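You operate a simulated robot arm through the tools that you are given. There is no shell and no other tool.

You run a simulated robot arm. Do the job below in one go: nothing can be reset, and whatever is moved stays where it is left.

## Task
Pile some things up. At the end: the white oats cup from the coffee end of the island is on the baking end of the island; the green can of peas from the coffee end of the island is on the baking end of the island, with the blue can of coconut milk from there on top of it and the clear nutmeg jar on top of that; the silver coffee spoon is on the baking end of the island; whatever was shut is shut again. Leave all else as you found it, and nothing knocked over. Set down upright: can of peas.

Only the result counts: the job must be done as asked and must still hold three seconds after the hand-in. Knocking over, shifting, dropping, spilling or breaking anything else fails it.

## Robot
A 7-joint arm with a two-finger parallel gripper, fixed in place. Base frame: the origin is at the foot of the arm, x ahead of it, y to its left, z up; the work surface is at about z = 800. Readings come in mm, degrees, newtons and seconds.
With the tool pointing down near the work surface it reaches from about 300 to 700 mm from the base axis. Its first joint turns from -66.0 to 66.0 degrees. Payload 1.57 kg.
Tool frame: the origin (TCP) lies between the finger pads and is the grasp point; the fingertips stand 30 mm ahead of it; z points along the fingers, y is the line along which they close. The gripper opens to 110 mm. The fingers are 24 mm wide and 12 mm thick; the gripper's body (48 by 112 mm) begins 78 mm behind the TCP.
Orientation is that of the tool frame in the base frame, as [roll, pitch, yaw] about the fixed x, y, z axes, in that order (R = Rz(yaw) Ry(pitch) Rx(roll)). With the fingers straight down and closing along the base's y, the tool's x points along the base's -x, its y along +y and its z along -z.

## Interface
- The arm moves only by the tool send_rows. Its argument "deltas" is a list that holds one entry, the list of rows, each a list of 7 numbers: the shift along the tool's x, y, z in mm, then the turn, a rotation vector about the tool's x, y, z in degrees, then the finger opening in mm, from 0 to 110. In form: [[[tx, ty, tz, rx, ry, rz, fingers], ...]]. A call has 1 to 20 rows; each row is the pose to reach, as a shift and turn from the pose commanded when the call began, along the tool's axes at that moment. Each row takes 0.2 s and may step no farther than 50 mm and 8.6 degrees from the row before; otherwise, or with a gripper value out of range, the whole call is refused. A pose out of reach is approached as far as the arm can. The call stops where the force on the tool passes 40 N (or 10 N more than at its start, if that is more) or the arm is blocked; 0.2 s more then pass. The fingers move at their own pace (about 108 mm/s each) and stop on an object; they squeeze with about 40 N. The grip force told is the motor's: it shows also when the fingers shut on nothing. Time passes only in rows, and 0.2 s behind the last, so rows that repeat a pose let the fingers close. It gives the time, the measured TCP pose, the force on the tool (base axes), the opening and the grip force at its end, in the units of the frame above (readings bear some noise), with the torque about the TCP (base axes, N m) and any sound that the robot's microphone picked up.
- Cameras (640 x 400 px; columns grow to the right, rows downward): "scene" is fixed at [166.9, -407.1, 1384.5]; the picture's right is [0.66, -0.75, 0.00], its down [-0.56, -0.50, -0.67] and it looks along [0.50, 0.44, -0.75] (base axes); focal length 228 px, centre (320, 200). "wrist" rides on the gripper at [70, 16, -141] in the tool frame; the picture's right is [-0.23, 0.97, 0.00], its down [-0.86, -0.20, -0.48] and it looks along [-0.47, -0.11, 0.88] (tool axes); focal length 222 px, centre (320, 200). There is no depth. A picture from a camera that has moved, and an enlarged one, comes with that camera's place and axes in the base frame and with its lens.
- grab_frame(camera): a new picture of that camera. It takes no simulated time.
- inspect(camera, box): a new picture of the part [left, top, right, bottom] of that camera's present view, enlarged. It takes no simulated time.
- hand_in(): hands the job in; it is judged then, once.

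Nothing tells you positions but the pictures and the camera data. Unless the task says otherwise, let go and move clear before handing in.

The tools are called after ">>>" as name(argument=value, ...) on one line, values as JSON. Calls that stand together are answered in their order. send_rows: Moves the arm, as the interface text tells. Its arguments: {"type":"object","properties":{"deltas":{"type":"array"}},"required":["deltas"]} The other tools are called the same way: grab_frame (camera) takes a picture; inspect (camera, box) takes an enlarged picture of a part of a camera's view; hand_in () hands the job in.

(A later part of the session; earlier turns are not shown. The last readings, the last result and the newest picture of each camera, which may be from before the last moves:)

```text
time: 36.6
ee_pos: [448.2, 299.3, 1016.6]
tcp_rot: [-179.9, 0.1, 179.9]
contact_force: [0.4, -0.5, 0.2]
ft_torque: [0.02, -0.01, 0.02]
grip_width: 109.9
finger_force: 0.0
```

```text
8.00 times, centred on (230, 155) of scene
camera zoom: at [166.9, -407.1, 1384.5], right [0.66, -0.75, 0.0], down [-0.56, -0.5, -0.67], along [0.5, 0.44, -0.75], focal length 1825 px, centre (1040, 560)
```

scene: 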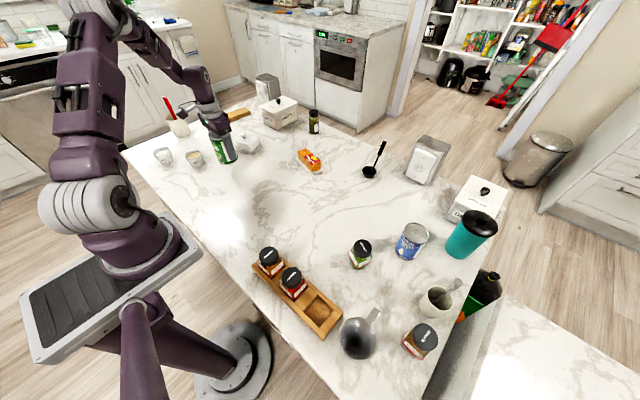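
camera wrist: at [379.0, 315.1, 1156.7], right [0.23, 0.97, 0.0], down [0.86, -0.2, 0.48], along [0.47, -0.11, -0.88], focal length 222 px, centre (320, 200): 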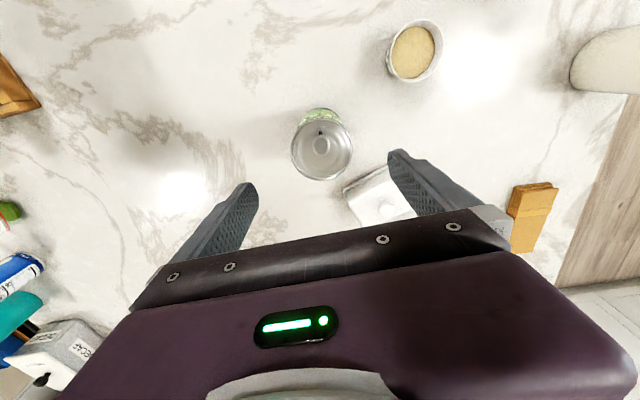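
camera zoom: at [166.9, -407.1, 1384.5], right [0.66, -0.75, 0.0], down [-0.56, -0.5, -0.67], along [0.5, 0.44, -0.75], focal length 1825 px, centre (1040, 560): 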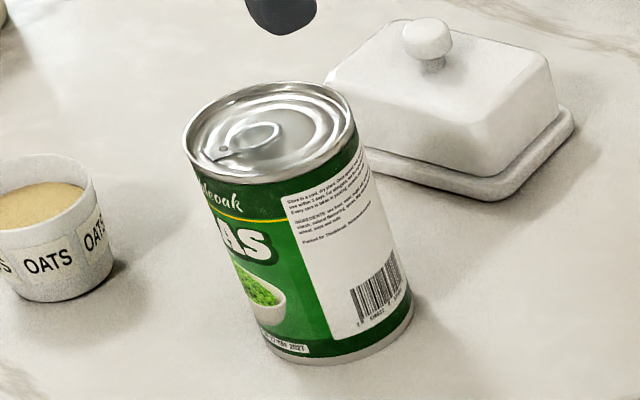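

Peas axis is at (450.5, 300). Next is the coconut milk near (570, -380); I'll move above it.

>>> send_rows(deltas=[[[-8, -45, 0, 0, 0, 0, 110], [-16, -90, 0, 0, 0, 0, 110], [-24, -135, 0, 0, 0, 0, 110], [-32, -180, 0, 0, 0, 0, 110], [-40, -225, 0, 0, 0, 0, 110], [-48, -270, 0, 0, 0, 0, 110], [-56, -315, 0, 0, 0, 0, 110], [-64, -360, 0, 0, 0, 0, 110], [-72, -405, 0, 0, 0, 0, 110], [-80, -450, 0, 0, 0, 0, 110], [-88, -495, 0, 0, 0, 0, 110], [-96, -540, 0, 0, 0, 0, 110], [-104, -585, 0, 0, 0, 0, 110], [-112, -630, 0, 0, 0, 0, 110], [-120, -675, 0, 0, 0, 0, 110], [-120, -675, 0, 0, 0, 0, 110]]])

>>> grab_frame(camera="wrist")

>>> inspect(camera="scene", box=[340, 150, 520, 262])

```text
time: 40.0
ee_pos: [552.3, -362.8, 1014.3]
tcp_rot: [-180.0, 0.0, 180.0]
contact_force: [-0.7, 0.7, -0.6]
ft_torque: [0.02, 0.02, 0.0]
grip_width: 110.0
finger_force: 0.0
out of reach, approached as far as the arm can: row 15, 16
```

```text
taken
camera wrist: at [483.1, -346.6, 1153.7], right [0.23, 0.97, 0.0], down [0.86, -0.2, 0.48], along [0.47, -0.11, -0.88], focal length 222 px, centre (320, 200)
```

wrist: 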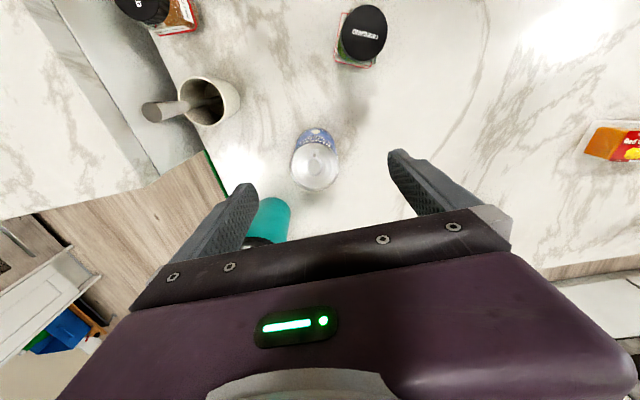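

```text
3.56 times, centred on (430, 206) of scene
camera zoom: at [166.9, -407.1, 1384.5], right [0.66, -0.75, 0.0], down [-0.56, -0.5, -0.67], along [0.5, 0.44, -0.75], focal length 811 px, centre (-71, 179)
```

zoom: 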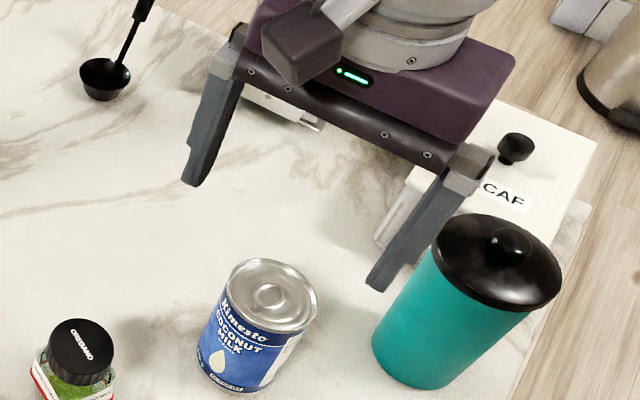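

At this height reach limits me at r≈661, but it's larger lower down. I'll measure the coconut can from here.

>>> inspect(camera="wrist", box=[262, 110, 382, 200])

>>> inspect(camera="scene", box=[370, 205, 450, 265])

```text
4.44 times, centred on (322, 155) of wrist
camera zoom: at [483.1, -346.6, 1153.7], right [0.23, 0.97, 0.0], down [0.86, -0.2, 0.48], along [0.47, -0.11, -0.88], focal length 987 px, centre (311, 400)
```

zoom: 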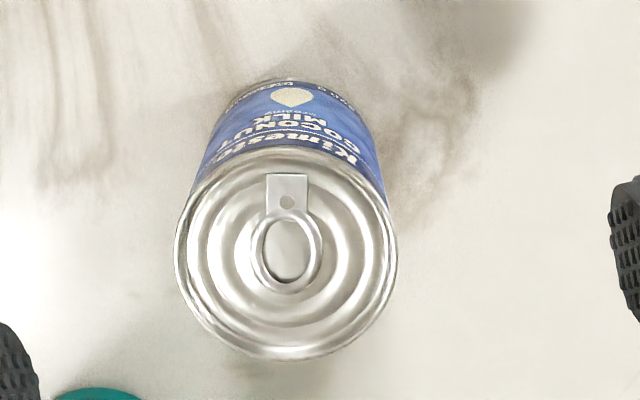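

```text
6.67 times, centred on (410, 235) of scene
camera zoom: at [166.9, -407.1, 1384.5], right [0.66, -0.75, 0.0], down [-0.56, -0.5, -0.67], along [0.5, 0.44, -0.75], focal length 1521 px, centre (-280, -33)
```

zoom: 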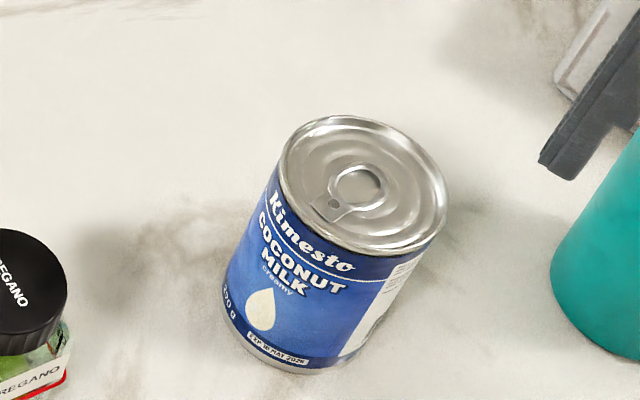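

Coconut can: top centre about (576.5, -376, 889), 63 mm wide. I'll first drop 60 mm straight down, still above the can, to see how reach behaves.

>>> send_rows(deltas=[[[0, 0, 20, 0, 0, 0, 110], [0, 0, 40, 0, 0, 0, 110], [0, 0, 60, 0, 0, 0, 110], [0, 0, 60, 0, 0, 0, 110]]])

>>> grab_frame(camera="wrist")

>>> inspect(camera="scene", box=[340, 150, 520, 262])

```text
time: 41.0
ee_pos: [553.0, -361.3, 954.4]
tcp_rot: [-179.9, 0.1, -180.0]
contact_force: [-0.4, 0.1, 0.3]
ft_torque: [-0.01, -0.04, 0.01]
grip_width: 110.0
finger_force: 0.1
```

```text
taken
camera wrist: at [484.3, -345.8, 1094.2], right [0.23, 0.97, 0.0], down [0.86, -0.2, 0.48], along [0.47, -0.11, -0.88], focal length 222 px, centre (320, 200)
```

wrist: 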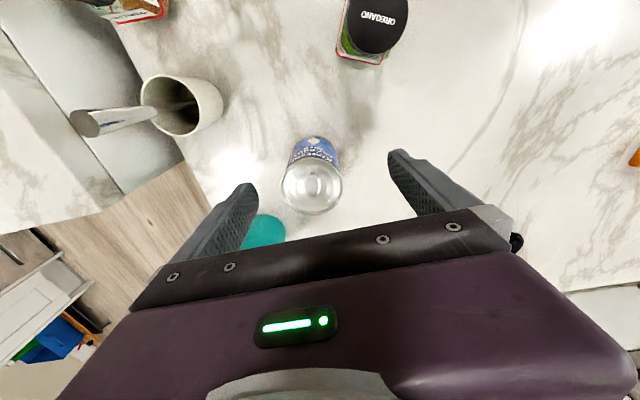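

```text
3.56 times, centred on (430, 206) of scene
camera zoom: at [166.9, -407.1, 1384.5], right [0.66, -0.75, 0.0], down [-0.56, -0.5, -0.67], along [0.5, 0.44, -0.75], focal length 811 px, centre (-71, 179)
```

zoom: 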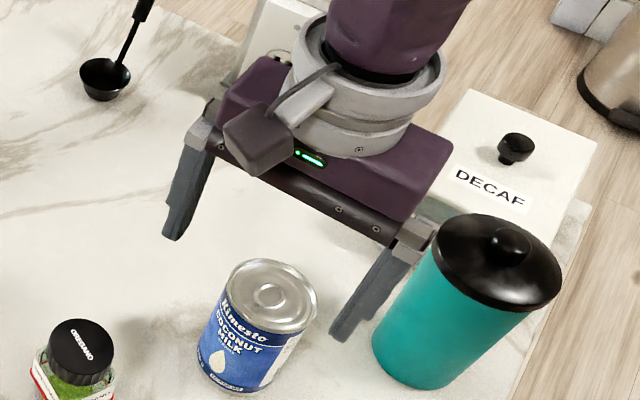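

The commanded pose follows what the arm reached. I'll now shift outward to the can axis just above its top (z≈930).

>>> send_rows(deltas=[[[0, 0, 12, 0, 0, 0, 110], [0, 0, 23, 0, 0, 0, 110], [-11, -7, 23, 0, 0, 0, 110], [-22, -14, 23, 0, 0, 0, 110], [-22, -14, 23, 0, 0, 0, 110]]])

>>> inspect(camera="wrist", box=[220, 110, 420, 235])

>>> inspect(camera="scene", box=[340, 150, 520, 262])

```text
time: 42.2
ee_pos: [564.2, -370.2, 929.7]
tcp_rot: [179.9, 0.0, 180.0]
contact_force: [-0.2, 0.4, -0.5]
ft_torque: [0.04, -0.01, 0.0]
grip_width: 110.0
finger_force: 0.1
out of reach, approached as far as the arm can: row 4, 5
```

```text
3.20 times, centred on (320, 172) of wrist
camera zoom: at [494.9, -354.1, 1070.1], right [0.23, 0.97, 0.0], down [0.85, -0.2, 0.48], along [0.47, -0.11, -0.88], focal length 711 px, centre (320, 288)
```

zoom: 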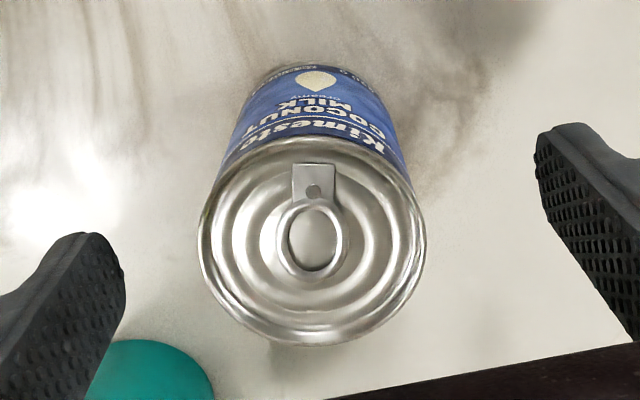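

```text
3.56 times, centred on (430, 206) of scene
camera zoom: at [166.9, -407.1, 1384.5], right [0.66, -0.75, 0.0], down [-0.56, -0.5, -0.67], along [0.5, 0.44, -0.75], focal length 811 px, centre (-71, 179)
```

zoom: 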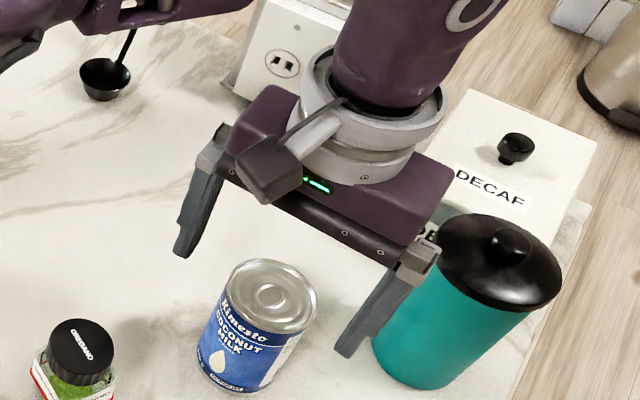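

Reach grows as I descend. I'll go down beside the can's sides (18 mm clearance each) while drifting outward to its axis.

>>> send_rows(deltas=[[[0, 0, 15, 0, 0, 0, 110], [0, -2, 30, 0, 0, 0, 110], [0, -4, 45, 0, 0, 0, 110], [-3, -5, 60, 0, 0, 0, 110], [-6, -5.3, 72, 0, 0, 0, 110], [-9, -5.3, 80, 0, 0, 0, 110], [-11.4, -5.3, 84, 0, 0, 0, 110], [-11.4, -5.3, 84, 0, 0, 0, 110]]])

>>> inspect(camera="wrist", box=[220, 110, 420, 235])

>>> inspect(camera="scene", box=[340, 150, 520, 262])

```text
time: 44.0
ee_pos: [568.9, -373.3, 851.1]
tcp_rot: [180.0, 0.0, 180.0]
contact_force: [-0.3, 0.2, -0.2]
ft_torque: [0.0, 0.01, 0.03]
grip_width: 110.1
finger_force: 0.1
out of reach, approached as far as the arm can: row 5, 6, 7, 8
```

```text
3.20 times, centred on (320, 172) of wrist
camera zoom: at [500.3, -355.3, 991.9], right [0.23, 0.97, 0.0], down [0.86, -0.2, 0.48], along [0.47, -0.11, -0.88], focal length 711 px, centre (320, 288)
```

zoom: 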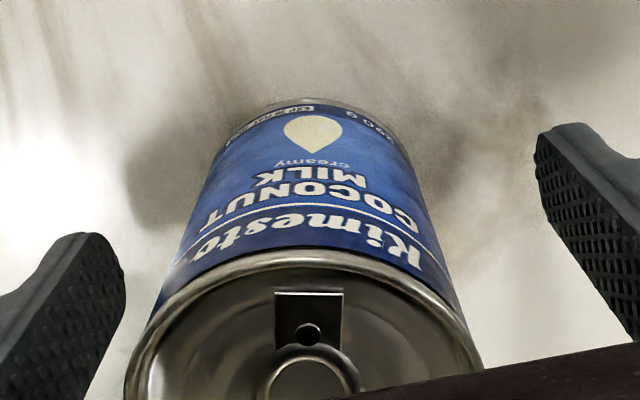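

```text
3.56 times, centred on (430, 206) of scene
camera zoom: at [166.9, -407.1, 1384.5], right [0.66, -0.75, 0.0], down [-0.56, -0.5, -0.67], along [0.5, 0.44, -0.75], focal length 811 px, centre (-71, 179)
```

zoom: 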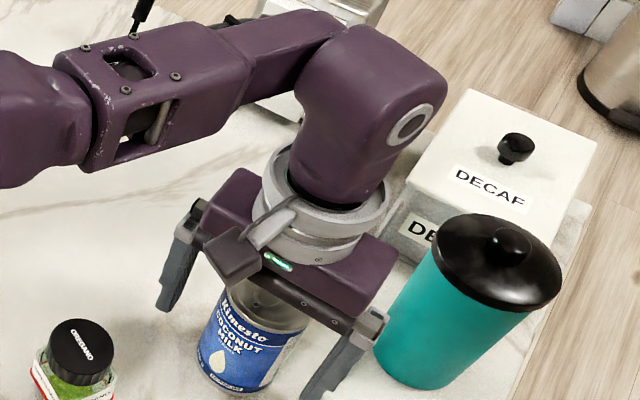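

TCP is about 6 mm short of the can axis in x, which is still within the pad width. I'll close gently and check.

>>> send_rows(deltas=[[[0, 0, 0, 0, 0, 0, 90], [0, 0, 0, 0, 0, 0, 76], [0, 0, 0, 0, 0, 0, 70], [0, 0, 0, 0, 0, 0, 65], [0, 0, 0, 0, 0, 0, 40], [0, 0, 0, 0, 0, 0, 0], [0, 0, 0, 0, 0, 0, 0]]])

>>> inspect(camera="wrist", box=[220, 110, 420, 235])

>>> inspect(camera="scene", box=[340, 150, 520, 262])

```text
time: 45.6
ee_pos: [569.0, -371.6, 852.4]
tcp_rot: [-180.0, -0.1, -180.0]
contact_force: [-1.9, -1.3, 3.3]
ft_torque: [0.1, 0.02, -0.02]
grip_width: 61.4
finger_force: 40.0
```

```text
3.20 times, centred on (320, 172) of wrist
camera zoom: at [500.2, -355.4, 992.2], right [0.23, 0.97, 0.0], down [0.85, -0.2, 0.48], along [0.47, -0.11, -0.88], focal length 711 px, centre (320, 288)
```

zoom: 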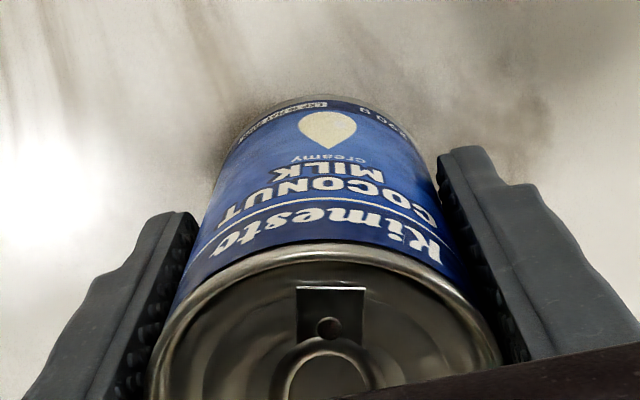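

```text
3.56 times, centred on (430, 206) of scene
camera zoom: at [166.8, -407.0, 1384.5], right [0.66, -0.75, 0.0], down [-0.56, -0.5, -0.67], along [0.5, 0.44, -0.75], focal length 811 px, centre (-71, 179)
```

zoom: 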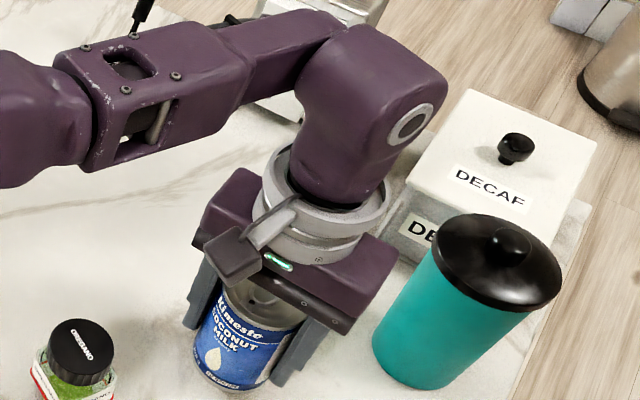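

Gripped at 61 mm. I'll lift gently, easing inward as it rises to stay in reach.

>>> send_rows(deltas=[[[0, 0, -4, 0, 0, 0, 0], [1, 1, -10, 0, 0, 0, 0], [3, 2, -18, 0, 0, 0, 0], [6, 5, -28, 0, 0, 0, 0], [10, 10, -40, 0, 0, 0, 0], [14, 18, -54, 0, 0, 0, 0], [18, 28, -68, 0, 0, 0, 0], [22, 38, -80, 0, 0, 0, 0], [24, 44, -88, 0, 0, 0, 0], [24, 46, -90, 0, 0, 0, 0]]])

>>> inspect(camera="wrist", box=[220, 110, 420, 235])

>>> grab_frame(camera="scene")

```text
time: 47.8
ee_pos: [544.5, -324.4, 942.2]
tcp_rot: [180.0, 0.0, -180.0]
contact_force: [0.0, -0.6, -4.1]
ft_torque: [0.03, 0.02, 0.03]
grip_width: 61.4
finger_force: 39.9
```

```text
3.20 times, centred on (320, 172) of wrist
camera zoom: at [476.2, -307.9, 1081.4], right [0.23, 0.97, 0.0], down [0.86, -0.2, 0.48], along [0.47, -0.11, -0.88], focal length 711 px, centre (320, 288)
```

zoom: 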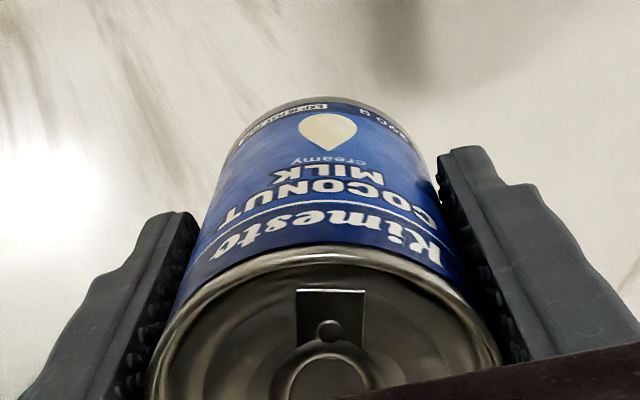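

```text
taken
```

scene: 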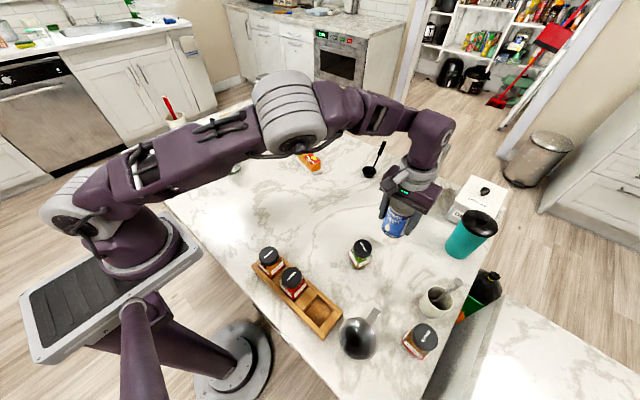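

The can is held and vertical. I'll carry it up and across to above the peas.

>>> send_rows(deltas=[[[1.6, 9.9, -2, 0, 0, 0, 0], [4.9, 29.6, -6, 0, 0, 0, 0], [9.7, 59.2, -12, 0, 0, 0, 0], [16.2, 98.7, -20, 0, 0, 0, 0], [22.7, 138.2, -28, 0, 0, 0, 0], [29.2, 177.7, -36, 0, 0, 0, 0], [35.7, 217.2, -44, 0, 0, 0, 0], [42.2, 256.7, -52, 0, 0, 0, 0], [48.7, 296.2, -59, 0, 0, 0, 0], [55.1, 335.7, -59, 0, 0, 0, 0], [61.6, 375.2, -59, 0, 0, 0, 0], [68.1, 414.7, -59, 0, 0, 0, 0], [74.6, 454.2, -59, 0, 0, 0, 0], [81.1, 493.7, -59, 0, 0, 0, 0], [87.6, 533.2, -59, 0, 0, 0, 0], [93.3, 567.7, -59, 0, 0, 0, 0], [97.3, 592.4, -59, 0, 0, 0, 0], [100.2, 610.2, -59, 0, 0, 0, 0], [101.9, 620.1, -59, 0, 0, 0, 0], [102.5, 624, -59, 0, 0, 0, 0]]])

>>> grab_frame(camera="wrist")

>>> inspect(camera="scene", box=[180, 90, 280, 172])

```text
time: 52.0
ee_pos: [443.1, 300.4, 1000.1]
tcp_rot: [180.0, 0.0, 179.9]
contact_force: [-0.6, 0.4, -3.9]
ft_torque: [-0.01, 0.03, 0.03]
grip_width: 61.6
finger_force: 39.8
```

```text
taken
camera wrist: at [372.8, 316.3, 1140.3], right [0.23, 0.97, 0.0], down [0.86, -0.2, 0.48], along [0.47, -0.11, -0.88], focal length 222 px, centre (320, 200)
```

wrist: 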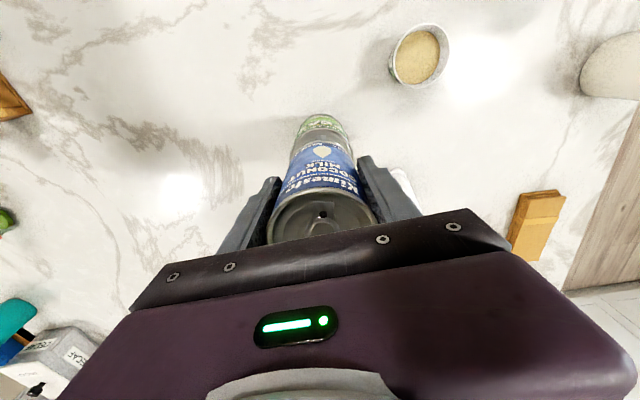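

```text
4.88 times, centred on (230, 131) of scene
camera zoom: at [167.0, -407.0, 1384.5], right [0.66, -0.75, 0.0], down [-0.56, -0.5, -0.67], along [0.5, 0.44, -0.75], focal length 1113 px, centre (759, 537)
```

zoom: 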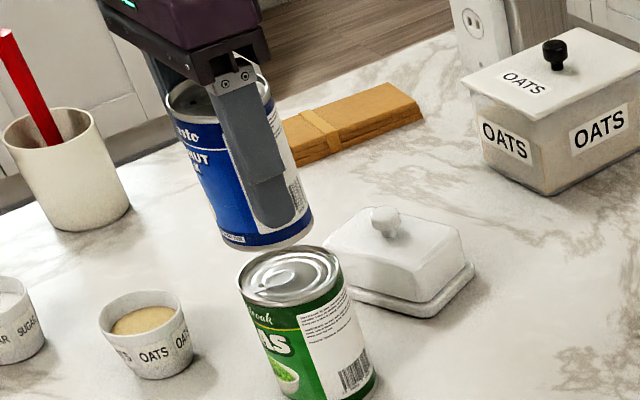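

The can is roughly over the peas. I'll zoom in on both views to check alignment before lowering.

>>> inspect(camera="scene", box=[205, 100, 265, 160])

>>> inspect(camera="wrist", box=[260, 100, 400, 240])

```text
6.67 times, centred on (235, 130) of scene
camera zoom: at [167.0, -407.0, 1384.5], right [0.66, -0.75, 0.0], down [-0.56, -0.5, -0.67], along [0.5, 0.44, -0.75], focal length 1521 px, centre (887, 667)
```

zoom: 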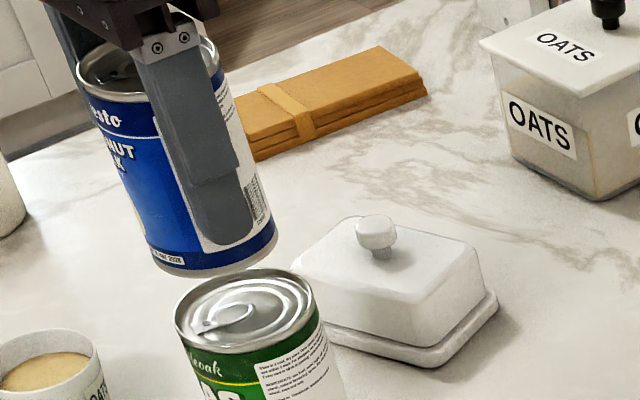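

```text
2.86 times, centred on (330, 170) of wrist
camera zoom: at [372.8, 316.3, 1140.3], right [0.23, 0.97, 0.0], down [0.86, -0.2, 0.48], along [0.47, -0.11, -0.88], focal length 635 px, centre (291, 286)
```

zoom: 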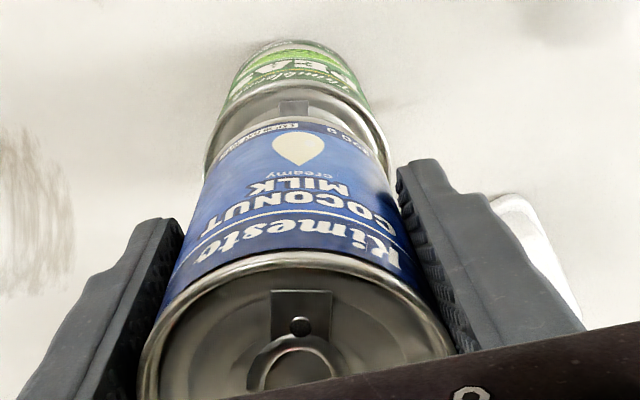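

>>> inspect(camera="wrist", box=[290, 105, 360, 160])

>>> inspect(camera="scene", box=[220, 122, 256, 158])

```text
7.27 times, centred on (325, 132) of wrist
camera zoom: at [372.8, 316.3, 1140.3], right [0.23, 0.97, 0.0], down [0.86, -0.2, 0.48], along [0.47, -0.11, -0.88], focal length 1615 px, centre (284, 691)
```

zoom: 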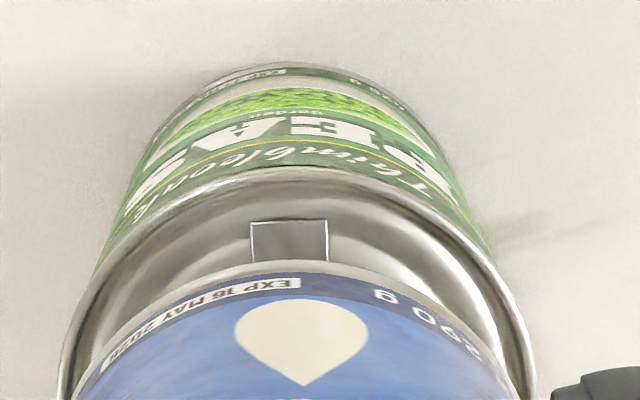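

```text
11.11 times, centred on (238, 140) of scene
camera zoom: at [167.0, -407.0, 1384.5], right [0.66, -0.75, 0.0], down [-0.56, -0.5, -0.67], along [0.5, 0.44, -0.75], focal length 2535 px, centre (1231, 867)
```

zoom: 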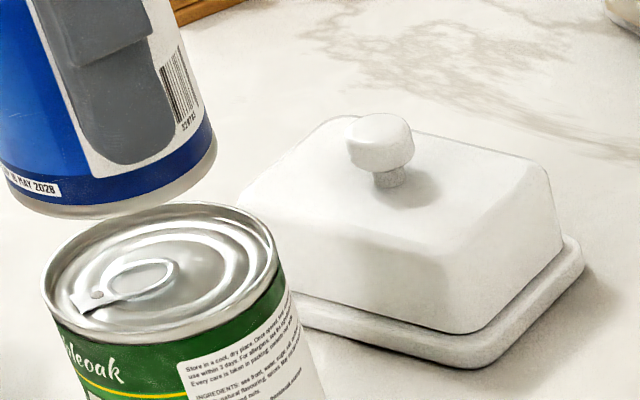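

Both views suggest the can is about 3 mm short in x relative to the peas. I'll correct that and lower to just above contact.

>>> send_rows(deltas=[[[-3, 0, 5, 0, 0, 0, 0], [-3, 0, 15, 0, 0, 0, 0], [-3, 0, 25, 0, 0, 0, 0], [-3, 0, 33, 0, 0, 0, 0], [-3, 0, 38, 0, 0, 0, 0], [-3, 0, 40, 0, 0, 0, 0]]])

>>> inspect(camera="wrist", box=[290, 105, 360, 160])

>>> inspect(camera="scene", box=[200, 115, 256, 171])

```text
time: 53.4
ee_pos: [445.7, 299.0, 960.7]
tcp_rot: [179.9, 0.1, 179.9]
contact_force: [-3.1, -3.3, 23.5]
ft_torque: [-0.46, 0.39, -0.09]
grip_width: 61.6
finger_force: 39.7
```

```text
7.27 times, centred on (325, 132) of wrist
camera zoom: at [375.9, 314.3, 1101.9], right [0.23, 0.97, 0.0], down [0.85, -0.2, 0.48], along [0.47, -0.11, -0.88], focal length 1615 px, centre (284, 691)
```

zoom: 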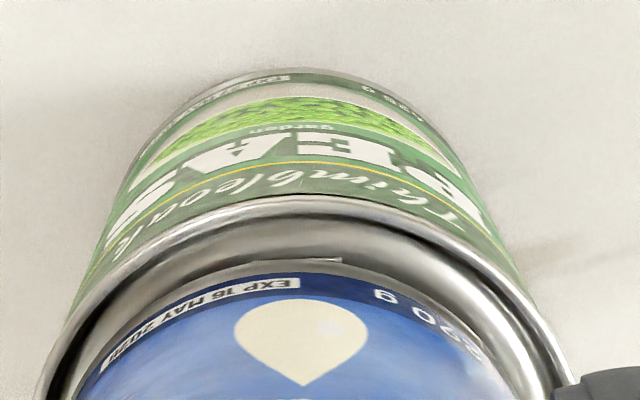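

```text
7.14 times, centred on (228, 143) of scene
camera zoom: at [166.5, -407.3, 1384.5], right [0.66, -0.75, 0.0], down [-0.56, -0.5, -0.67], along [0.5, 0.44, -0.75], focal length 1630 px, centre (977, 607)
```

zoom: 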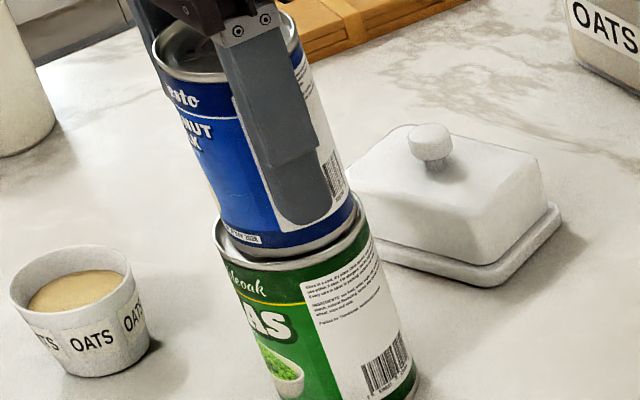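

Contact came about 5 mm earlier than expected (23 N), so the peas top is near z≈909. I'll back off slightly and check force and alignment.

>>> send_rows(deltas=[[[0, 0, -2, 0, 0, 0, 0], [0, 0, -3, 0, 0, 0, 0]]])

>>> inspect(camera="wrist", box=[290, 105, 360, 160])

>>> inspect(camera="scene", box=[215, 125, 250, 155])

```text
time: 54.0
ee_pos: [444.6, 299.6, 962.0]
tcp_rot: [179.9, -0.2, 180.0]
contact_force: [-0.2, 0.8, -2.5]
ft_torque: [-0.03, 0.05, 0.0]
grip_width: 61.5
finger_force: 39.8
```

```text
7.27 times, centred on (325, 132) of wrist
camera zoom: at [375.9, 315.4, 1103.3], right [0.23, 0.97, 0.0], down [0.86, -0.2, 0.48], along [0.46, -0.11, -0.88], focal length 1615 px, centre (284, 691)
```

zoom: 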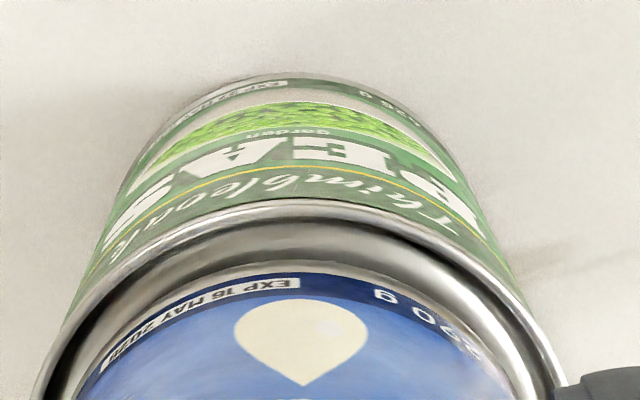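

```text
13.33 times, centred on (232, 140) of scene
camera zoom: at [167.0, -407.0, 1384.5], right [0.66, -0.75, 0.0], down [-0.56, -0.5, -0.67], along [0.5, 0.44, -0.75], focal length 3042 px, centre (1487, 1000)
```

zoom: 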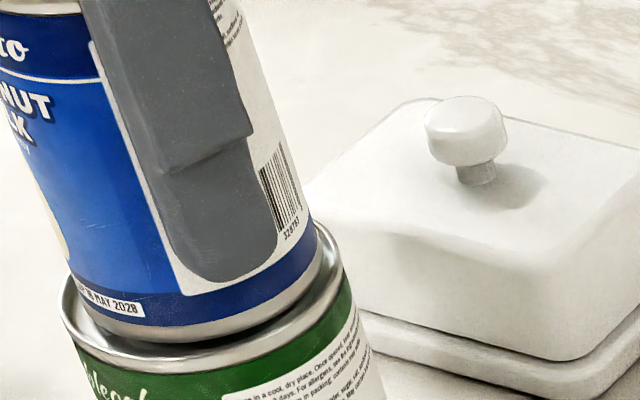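

Force is nearly back to the hanging weight, and the can sits within about 2 mm of concentric. I'll nudge it 1.5 mm in -x with slight clearance, then touch down in small steps.

>>> send_rows(deltas=[[[0, 0, -1.5, 0, 0, 0, 0], [1.5, 0, -1.5, 0, 0, 0, 0], [1.5, 0, -1, 0, 0, 0, 0], [1.5, 0, 0, 0, 0, 0, 0]]])

>>> send_rows(deltas=[[[0, 0, 0.6, 0, 0, 0, 0], [0, 0, 0.6, 0, 0, 0, 0]]])

```text
time: 55.0
ee_pos: [444.6, 299.8, 963.4]
tcp_rot: [-180.0, -0.1, -179.9]
contact_force: [-0.4, -0.4, -2.7]
ft_torque: [0.01, 0.06, -0.02]
grip_width: 61.6
finger_force: 40.1
```

```text
time: 55.6
ee_pos: [444.4, 299.8, 963.0]
tcp_rot: [180.0, 0.0, 179.9]
contact_force: [0.3, -0.2, -3.3]
ft_torque: [-0.01, 0.01, 0.01]
grip_width: 61.3
finger_force: 39.6
```

>>> send_rows(deltas=[[[0, 0, 0.6, 0, 0, 0, 0], [0, 0, 0.6, 0, 0, 0, 0]]])

>>> send_rows(deltas=[[[0, 0, 0.6, 0, 0, 0, 0], [0, 0, 0.6, 0, 0, 0, 0]]])

```text
time: 56.2
ee_pos: [444.5, 300.1, 962.2]
tcp_rot: [-179.9, 0.0, -180.0]
contact_force: [0.7, 0.3, -2.9]
ft_torque: [0.0, 0.0, 0.04]
grip_width: 61.6
finger_force: 40.4
```

```text
time: 56.8
ee_pos: [445.0, 300.0, 961.7]
tcp_rot: [-180.0, 0.0, 180.0]
contact_force: [-3.4, -1.6, 12.7]
ft_torque: [-0.16, 0.15, -0.01]
grip_width: 61.2
finger_force: 40.2
```

Touchdown. I'll ease off slightly, open slowly and look before rising.

>>> send_rows(deltas=[[[0, 0, -0.4, 0, 0, 0, 0], [0, 0, -0.4, 0, 0, 0, 62.5], [0, 0, -0.4, 0, 0, 0, 64], [0, 0, -0.4, 0, 0, 0, 68], [0, 0, -0.4, 0, 0, 0, 80], [0, 0, -0.4, 0, 0, 0, 100], [0, 0, -0.4, 0, 0, 0, 100]]])

>>> inspect(camera="scene", box=[195, 100, 265, 170])

>>> inspect(camera="wrist", box=[250, 100, 390, 240])

```text
time: 58.4
ee_pos: [445.8, 298.8, 961.7]
tcp_rot: [180.0, 0.0, -180.0]
contact_force: [0.1, -0.6, -0.1]
ft_torque: [-0.03, -0.02, 0.01]
grip_width: 100.1
finger_force: 0.1
```

```text
5.71 times, centred on (230, 135) of scene
camera zoom: at [166.9, -407.1, 1384.5], right [0.66, -0.75, 0.0], down [-0.56, -0.5, -0.67], along [0.5, 0.44, -0.75], focal length 1304 px, centre (834, 571)
```

zoom: 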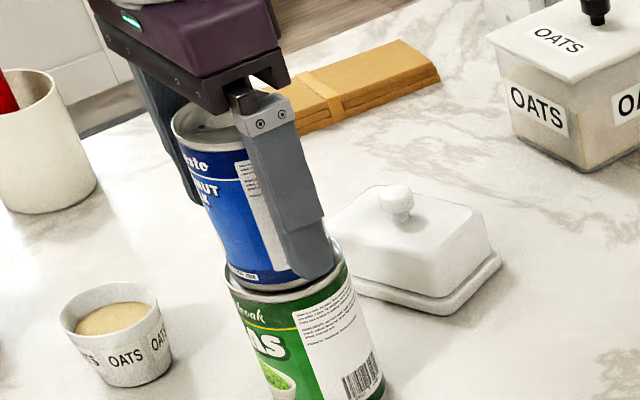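

```text
2.86 times, centred on (320, 170) of wrist
camera zoom: at [375.1, 315.6, 1101.5], right [0.23, 0.97, 0.0], down [0.86, -0.2, 0.48], along [0.47, -0.11, -0.88], focal length 635 px, centre (320, 286)
```

zoom: 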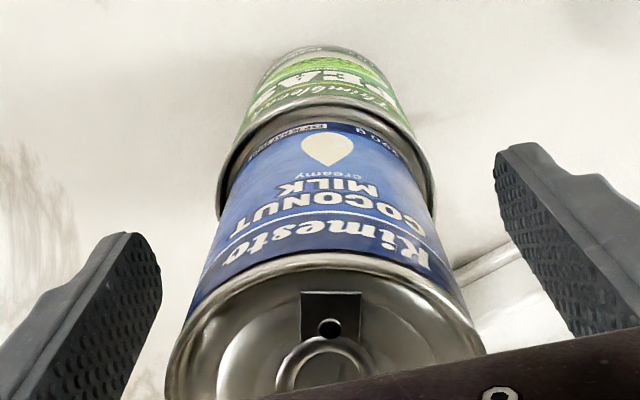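

The coconut can stands on the peas. I'll rise straight up and measure the stack top.

>>> send_rows(deltas=[[[0, 0, -10, 0, 0, 0, 106], [0, 0, -30, 0, 0, 0, 110], [0, 0, -60, 0, 0, 0, 110], [0, 0, -95, 0, 0, 0, 110], [0, 0, -130, 0, 0, 0, 110], [0, 0, -150, 0, 0, 0, 110], [0, 0, -150, 0, 0, 0, 110]]])

>>> inspect(camera="wrist", box=[250, 90, 390, 200])

>>> inspect(camera="scene", box=[195, 100, 265, 170])

```text
time: 60.0
ee_pos: [445.0, 297.7, 1111.6]
tcp_rot: [-180.0, 0.0, -180.0]
contact_force: [-0.7, 0.0, -0.5]
ft_torque: [-0.01, 0.0, 0.0]
grip_width: 109.8
finger_force: 0.1
```

```text
3.64 times, centred on (320, 145) of wrist
camera zoom: at [376.6, 314.3, 1251.4], right [0.23, 0.97, 0.0], down [0.86, -0.2, 0.48], along [0.47, -0.11, -0.88], focal length 808 px, centre (320, 400)
```

zoom: 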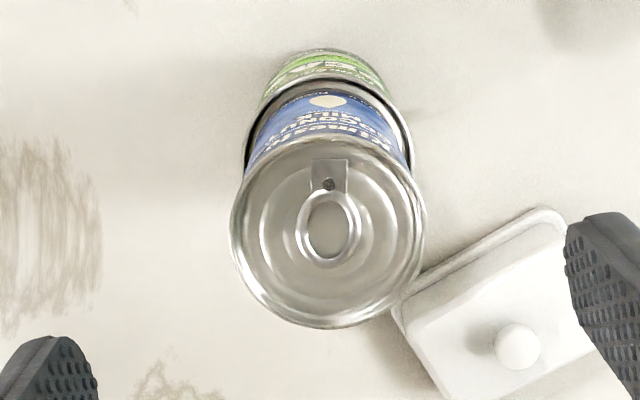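

```text
5.71 times, centred on (230, 135) of scene
camera zoom: at [166.9, -407.1, 1384.5], right [0.66, -0.75, 0.0], down [-0.56, -0.5, -0.67], along [0.5, 0.44, -0.75], focal length 1304 px, centre (834, 571)
```

zoom: 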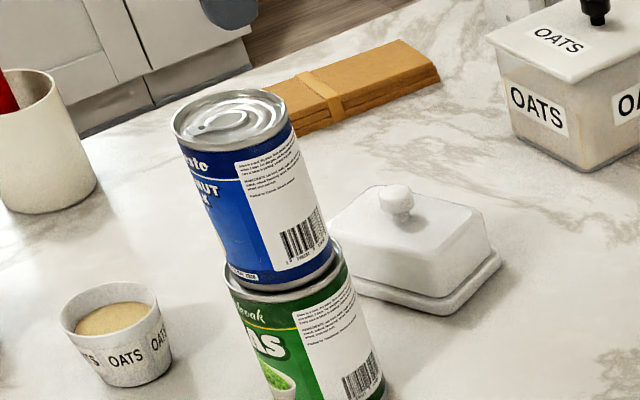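

The stack is sound: coconut axis at about (452, 299), top z≈1000. Next I'll go to the crock, turning the gripper to look radially outward, so I can study the spoon.

>>> send_rows(deltas=[[[1, -42, 3, 0, 0, 2.6, 110], [2, -84, 6, 0, 0, 5.2, 110], [3, -126, 9, 0, 0, 7.8, 110], [4, -168, 12, 0, 0, 10.4, 110], [5, -211, 16, 0, 0, 13, 110], [6, -254, 20, 0, 0, 15.6, 110], [7, -297, 24, 0, 0, 18.2, 110], [8, -340, 28, 0, 0, 20.8, 110], [9, -383, 32, 0, 0, 23.4, 110], [10, -426, 36, 0, 0, 26, 110], [11, -470, 40, 0, 0, 28.6, 110], [12, -514, 44, 0, 0, 31.2, 110], [13, -558, 48, 0, 0, 34, 110], [14, -602, 52, 0, 0, 37, 110], [15, -648, 56, 0, 0, 40, 110], [15, -694, 60, 0, 0, 43, 110], [15, -740, 60, 0, 0, 46, 110], [15, -740, 60, 0, 0, 46, 110]]])

>>> grab_frame(camera="wrist")

>>> grab_frame(camera="scene")

```text
time: 63.8
ee_pos: [430.0, -443.7, 1049.2]
tcp_rot: [180.0, -0.1, 134.0]
contact_force: [-0.1, 0.4, -0.1]
ft_torque: [0.01, -0.01, 0.01]
grip_width: 110.0
finger_force: 0.0
```

```text
taken
camera wrist: at [393.4, -381.8, 1190.3], right [0.86, 0.51, 0.0], down [0.45, -0.75, 0.48], along [0.24, -0.41, -0.88], focal length 222 px, centre (320, 200)
```

wrist: 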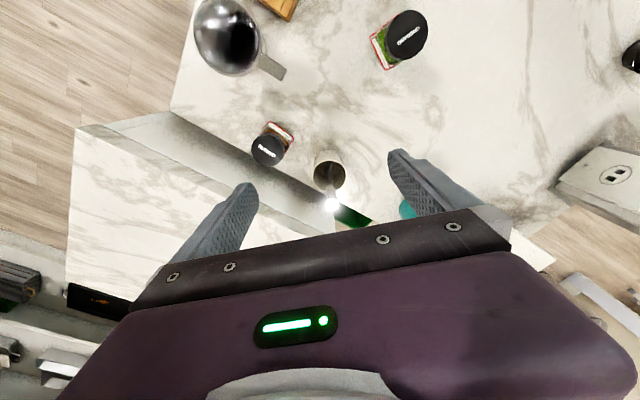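

```text
taken
```

scene: 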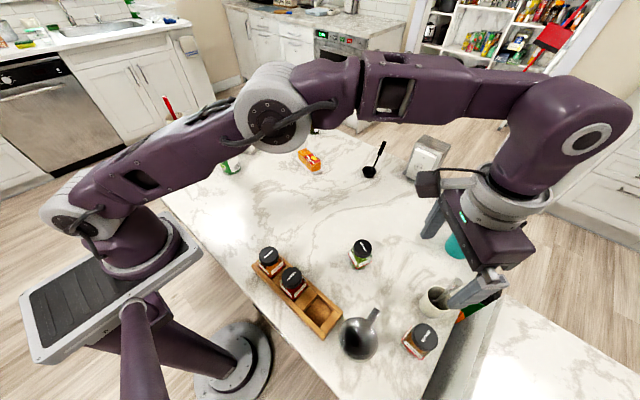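

>>> inspect(camera="wrist", box=[290, 130, 380, 230])

>>> inspect(camera="scene", box=[400, 260, 480, 330])

>>> inspect(camera="wrist", box=[220, 100, 320, 180])

```text
4.00 times, centred on (335, 180) of wrist
camera zoom: at [393.4, -381.8, 1190.3], right [0.86, 0.51, 0.0], down [0.45, -0.75, 0.48], along [0.24, -0.41, -0.88], focal length 888 px, centre (260, 280)
```

zoom: 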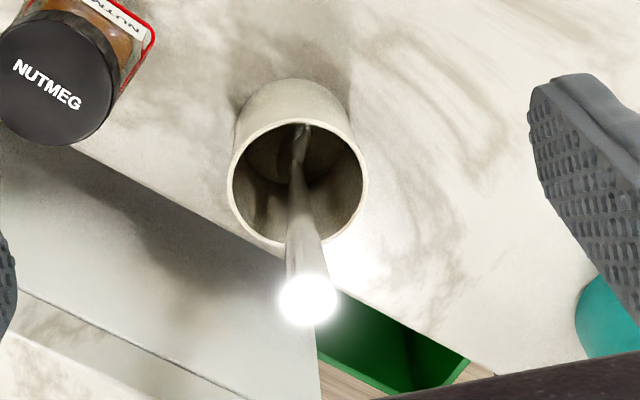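

```text
5.71 times, centred on (440, 295) of scene
camera zoom: at [166.9, -407.1, 1384.5], right [0.66, -0.75, 0.0], down [-0.56, -0.5, -0.67], along [0.5, 0.44, -0.75], focal length 1304 px, centre (-366, -343)
```

zoom: 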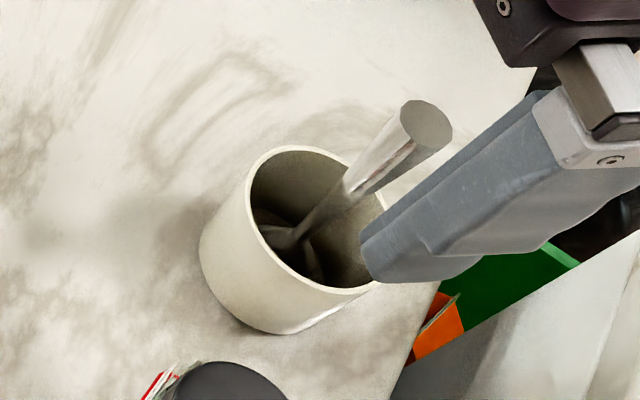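

```text
5.00 times, centred on (270, 140) of wrist
camera zoom: at [393.4, -381.8, 1190.3], right [0.86, 0.51, 0.0], down [0.45, -0.75, 0.48], along [0.24, -0.41, -0.88], focal length 1111 px, centre (570, 500)
```

zoom: 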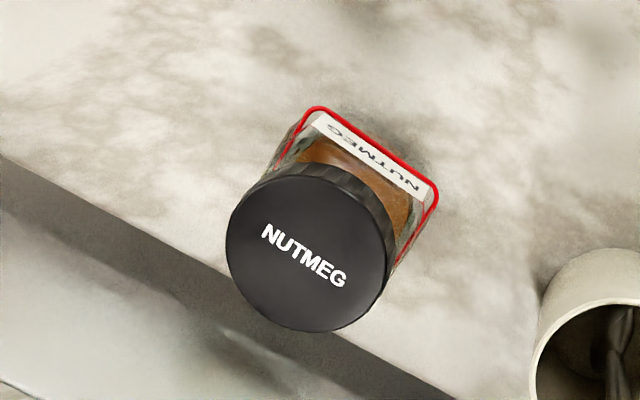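

The spoon stands nearly vertical in the crock: cap at about (477, -494, 945), crock rim z≈858. I'll grip it with strongly tilted fingers, so it can later be laid almost flat with the fingers pointing down. First I turn and back off a little.

>>> send_rows(deltas=[[[15, 7.4, 6.4, 0, 0, 4, 80], [30, 14.9, 12.9, 0, 0, 8, 60], [45.5, 22.3, 19.3, 0, 0, 12, 60], [45.5, 22.3, 19.3, 0, 0, 12, 60]]])

>>> send_rows(deltas=[[[0, 0, 0, 0, -7.5, 0, 60], [0, 0, 0, 0, -15, 0, 60], [0, 0, 0, 0, -22.5, 0, 60], [0, 0, 0, 0, -30, 0, 60], [0, 0, 0, 0, -37.5, 0, 60], [0, 0, 0, 0, -45, 0, 60], [0, 0, 0, 0, -52.5, 0, 60], [0, 0, 0, 0, -60, 0, 60], [0, 0, 0, 0, -60, 0, 60]]])

>>> grab_frame(camera="wrist")

>>> grab_frame(camera="scene")

```text
time: 64.8
ee_pos: [413.6, -392.7, 1031.9]
tcp_rot: [180.0, 0.0, 122.0]
contact_force: [-0.7, 1.3, 0.4]
ft_torque: [0.02, 0.05, 0.03]
grip_width: 60.3
finger_force: 0.1
```

```text
time: 66.8
ee_pos: [413.6, -392.7, 1031.3]
tcp_rot: [180.0, 60.0, 122.0]
contact_force: [-0.4, 0.3, 0.0]
ft_torque: [0.01, -0.01, -0.03]
grip_width: 59.8
finger_force: 0.0
```

```text
taken
camera wrist: at [344.2, -250.7, 1040.8], right [0.89, 0.42, 0.2], down [-0.16, -0.12, 0.98], along [0.43, -0.9, -0.04], focal length 222 px, centre (320, 200)
```

wrist: 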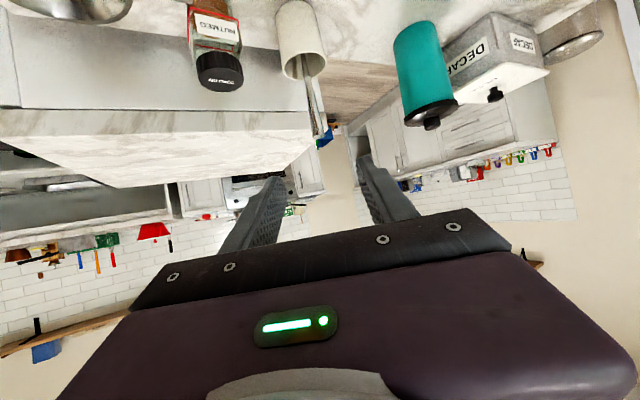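

```text
taken
```

scene: 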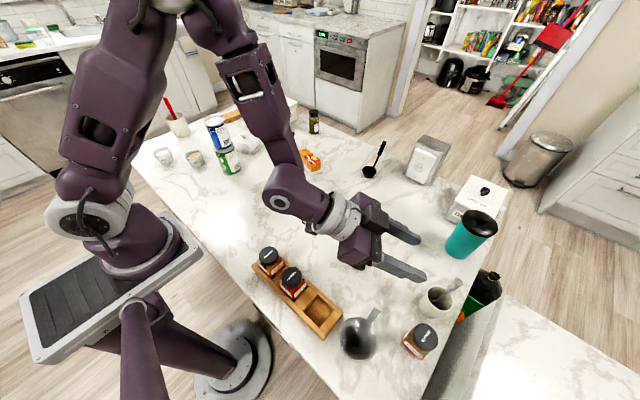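

The tilt works, and the spoon shows in the (upside-down) wrist view. I'll zoom in to refine the lateral alignment.

>>> inspect(camera="wrist", box=[260, 0, 380, 150])

>>> inspect(camera="scene", box=[330, 190, 480, 340])

```text
2.67 times, centred on (320, 75) of wrist
camera zoom: at [344.2, -250.7, 1040.8], right [0.89, 0.42, 0.2], down [-0.16, -0.12, 0.98], along [0.43, -0.9, -0.04], focal length 592 px, centre (320, 533)
```

zoom: 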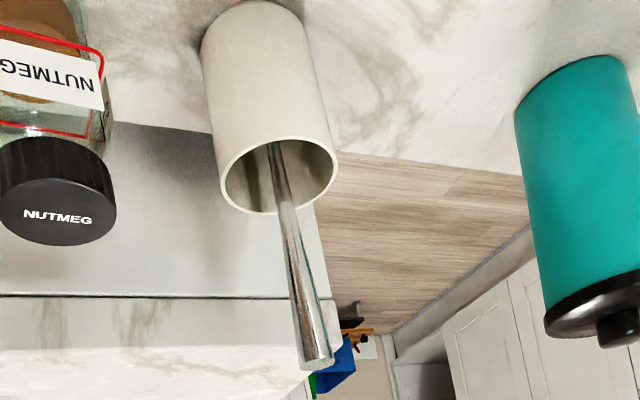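

```text
2.67 times, centred on (405, 265) of scene
camera zoom: at [166.9, -407.0, 1384.5], right [0.66, -0.75, 0.0], down [-0.56, -0.5, -0.67], along [0.5, 0.44, -0.75], focal length 608 px, centre (93, 27)
```

zoom: 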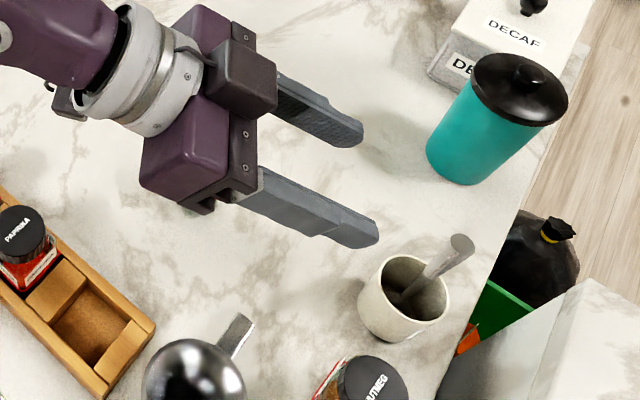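

I want to be sure what hangs below and beside the gripper in this tilted pose before moving between the jars.

>>> inspect(camera="scene", box=[280, 170, 440, 290])

>>> inspect(camera="scene", box=[330, 280, 450, 370])

```text
3.33 times, centred on (360, 230) of scene
camera zoom: at [166.9, -407.0, 1384.5], right [0.66, -0.75, 0.0], down [-0.56, -0.5, -0.67], along [0.5, 0.44, -0.75], focal length 760 px, centre (187, 100)
```

zoom: 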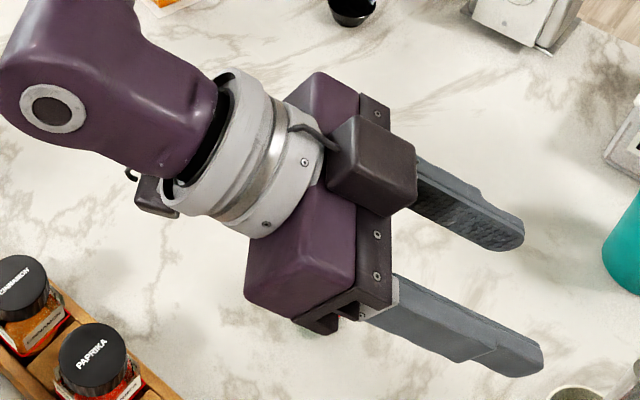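

```text
4.44 times, centred on (390, 325) of scene
camera zoom: at [166.9, -407.0, 1384.5], right [0.66, -0.75, 0.0], down [-0.56, -0.5, -0.67], along [0.5, 0.44, -0.75], focal length 1014 px, centre (9, -356)
```

zoom: 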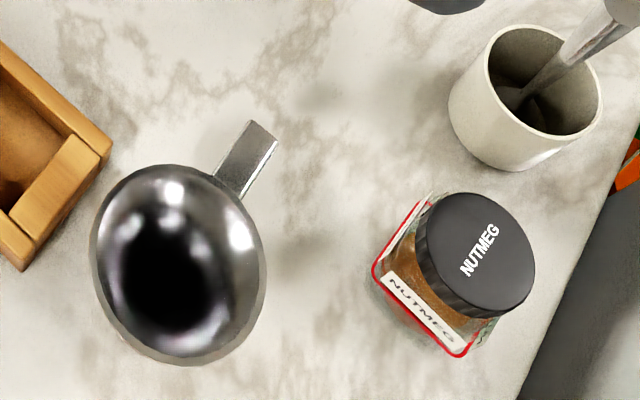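

The camera housing hangs just below the flange and will pass above the jars and pitcher handle (under z≈885). I'll line up, then advance along the fingers, stopping 50 mm short.

>>> send_rows(deltas=[[[20, -0.5, 0, 0, 0, 0, 60], [38.5, -1, 0, 0, 0, 0, 60], [38.5, -1, 30, 0, 0, 0, 60], [38.5, -1, 60, 0, 0, 0, 60], [38.5, -1, 80, 0, 0, 0, 60], [38.5, -1, 94, 0, 0, 0, 60], [38.5, -1, 94, 0, 0, 0, 60]]])

>>> grab_frame(camera="wrist")

>>> inspect(camera="scene", box=[340, 200, 500, 320])

```text
time: 68.4
ee_pos: [442.8, -446.1, 950.7]
tcp_rot: [180.0, 60.0, 121.9]
contact_force: [0.3, 0.7, 0.5]
ft_torque: [0.01, -0.01, 0.02]
grip_width: 60.0
finger_force: 0.1
```

```text
taken
camera wrist: at [374.5, -304.2, 960.5], right [0.89, 0.42, 0.2], down [-0.16, -0.12, 0.98], along [0.43, -0.9, -0.04], focal length 222 px, centre (320, 200)
```

wrist: 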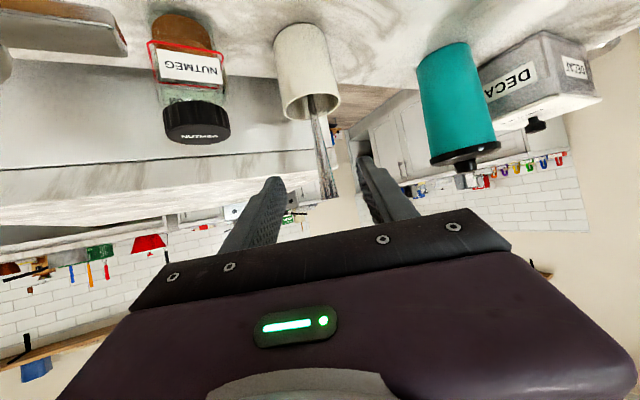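

```text
3.33 times, centred on (420, 260) of scene
camera zoom: at [166.9, -407.1, 1384.5], right [0.66, -0.75, 0.0], down [-0.56, -0.5, -0.67], along [0.5, 0.44, -0.75], focal length 760 px, centre (-13, 0)
```

zoom: 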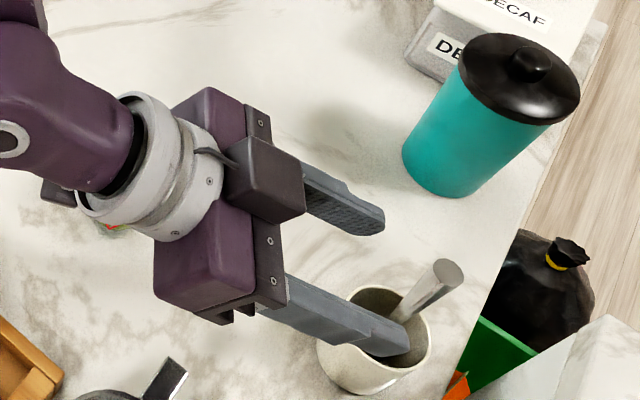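

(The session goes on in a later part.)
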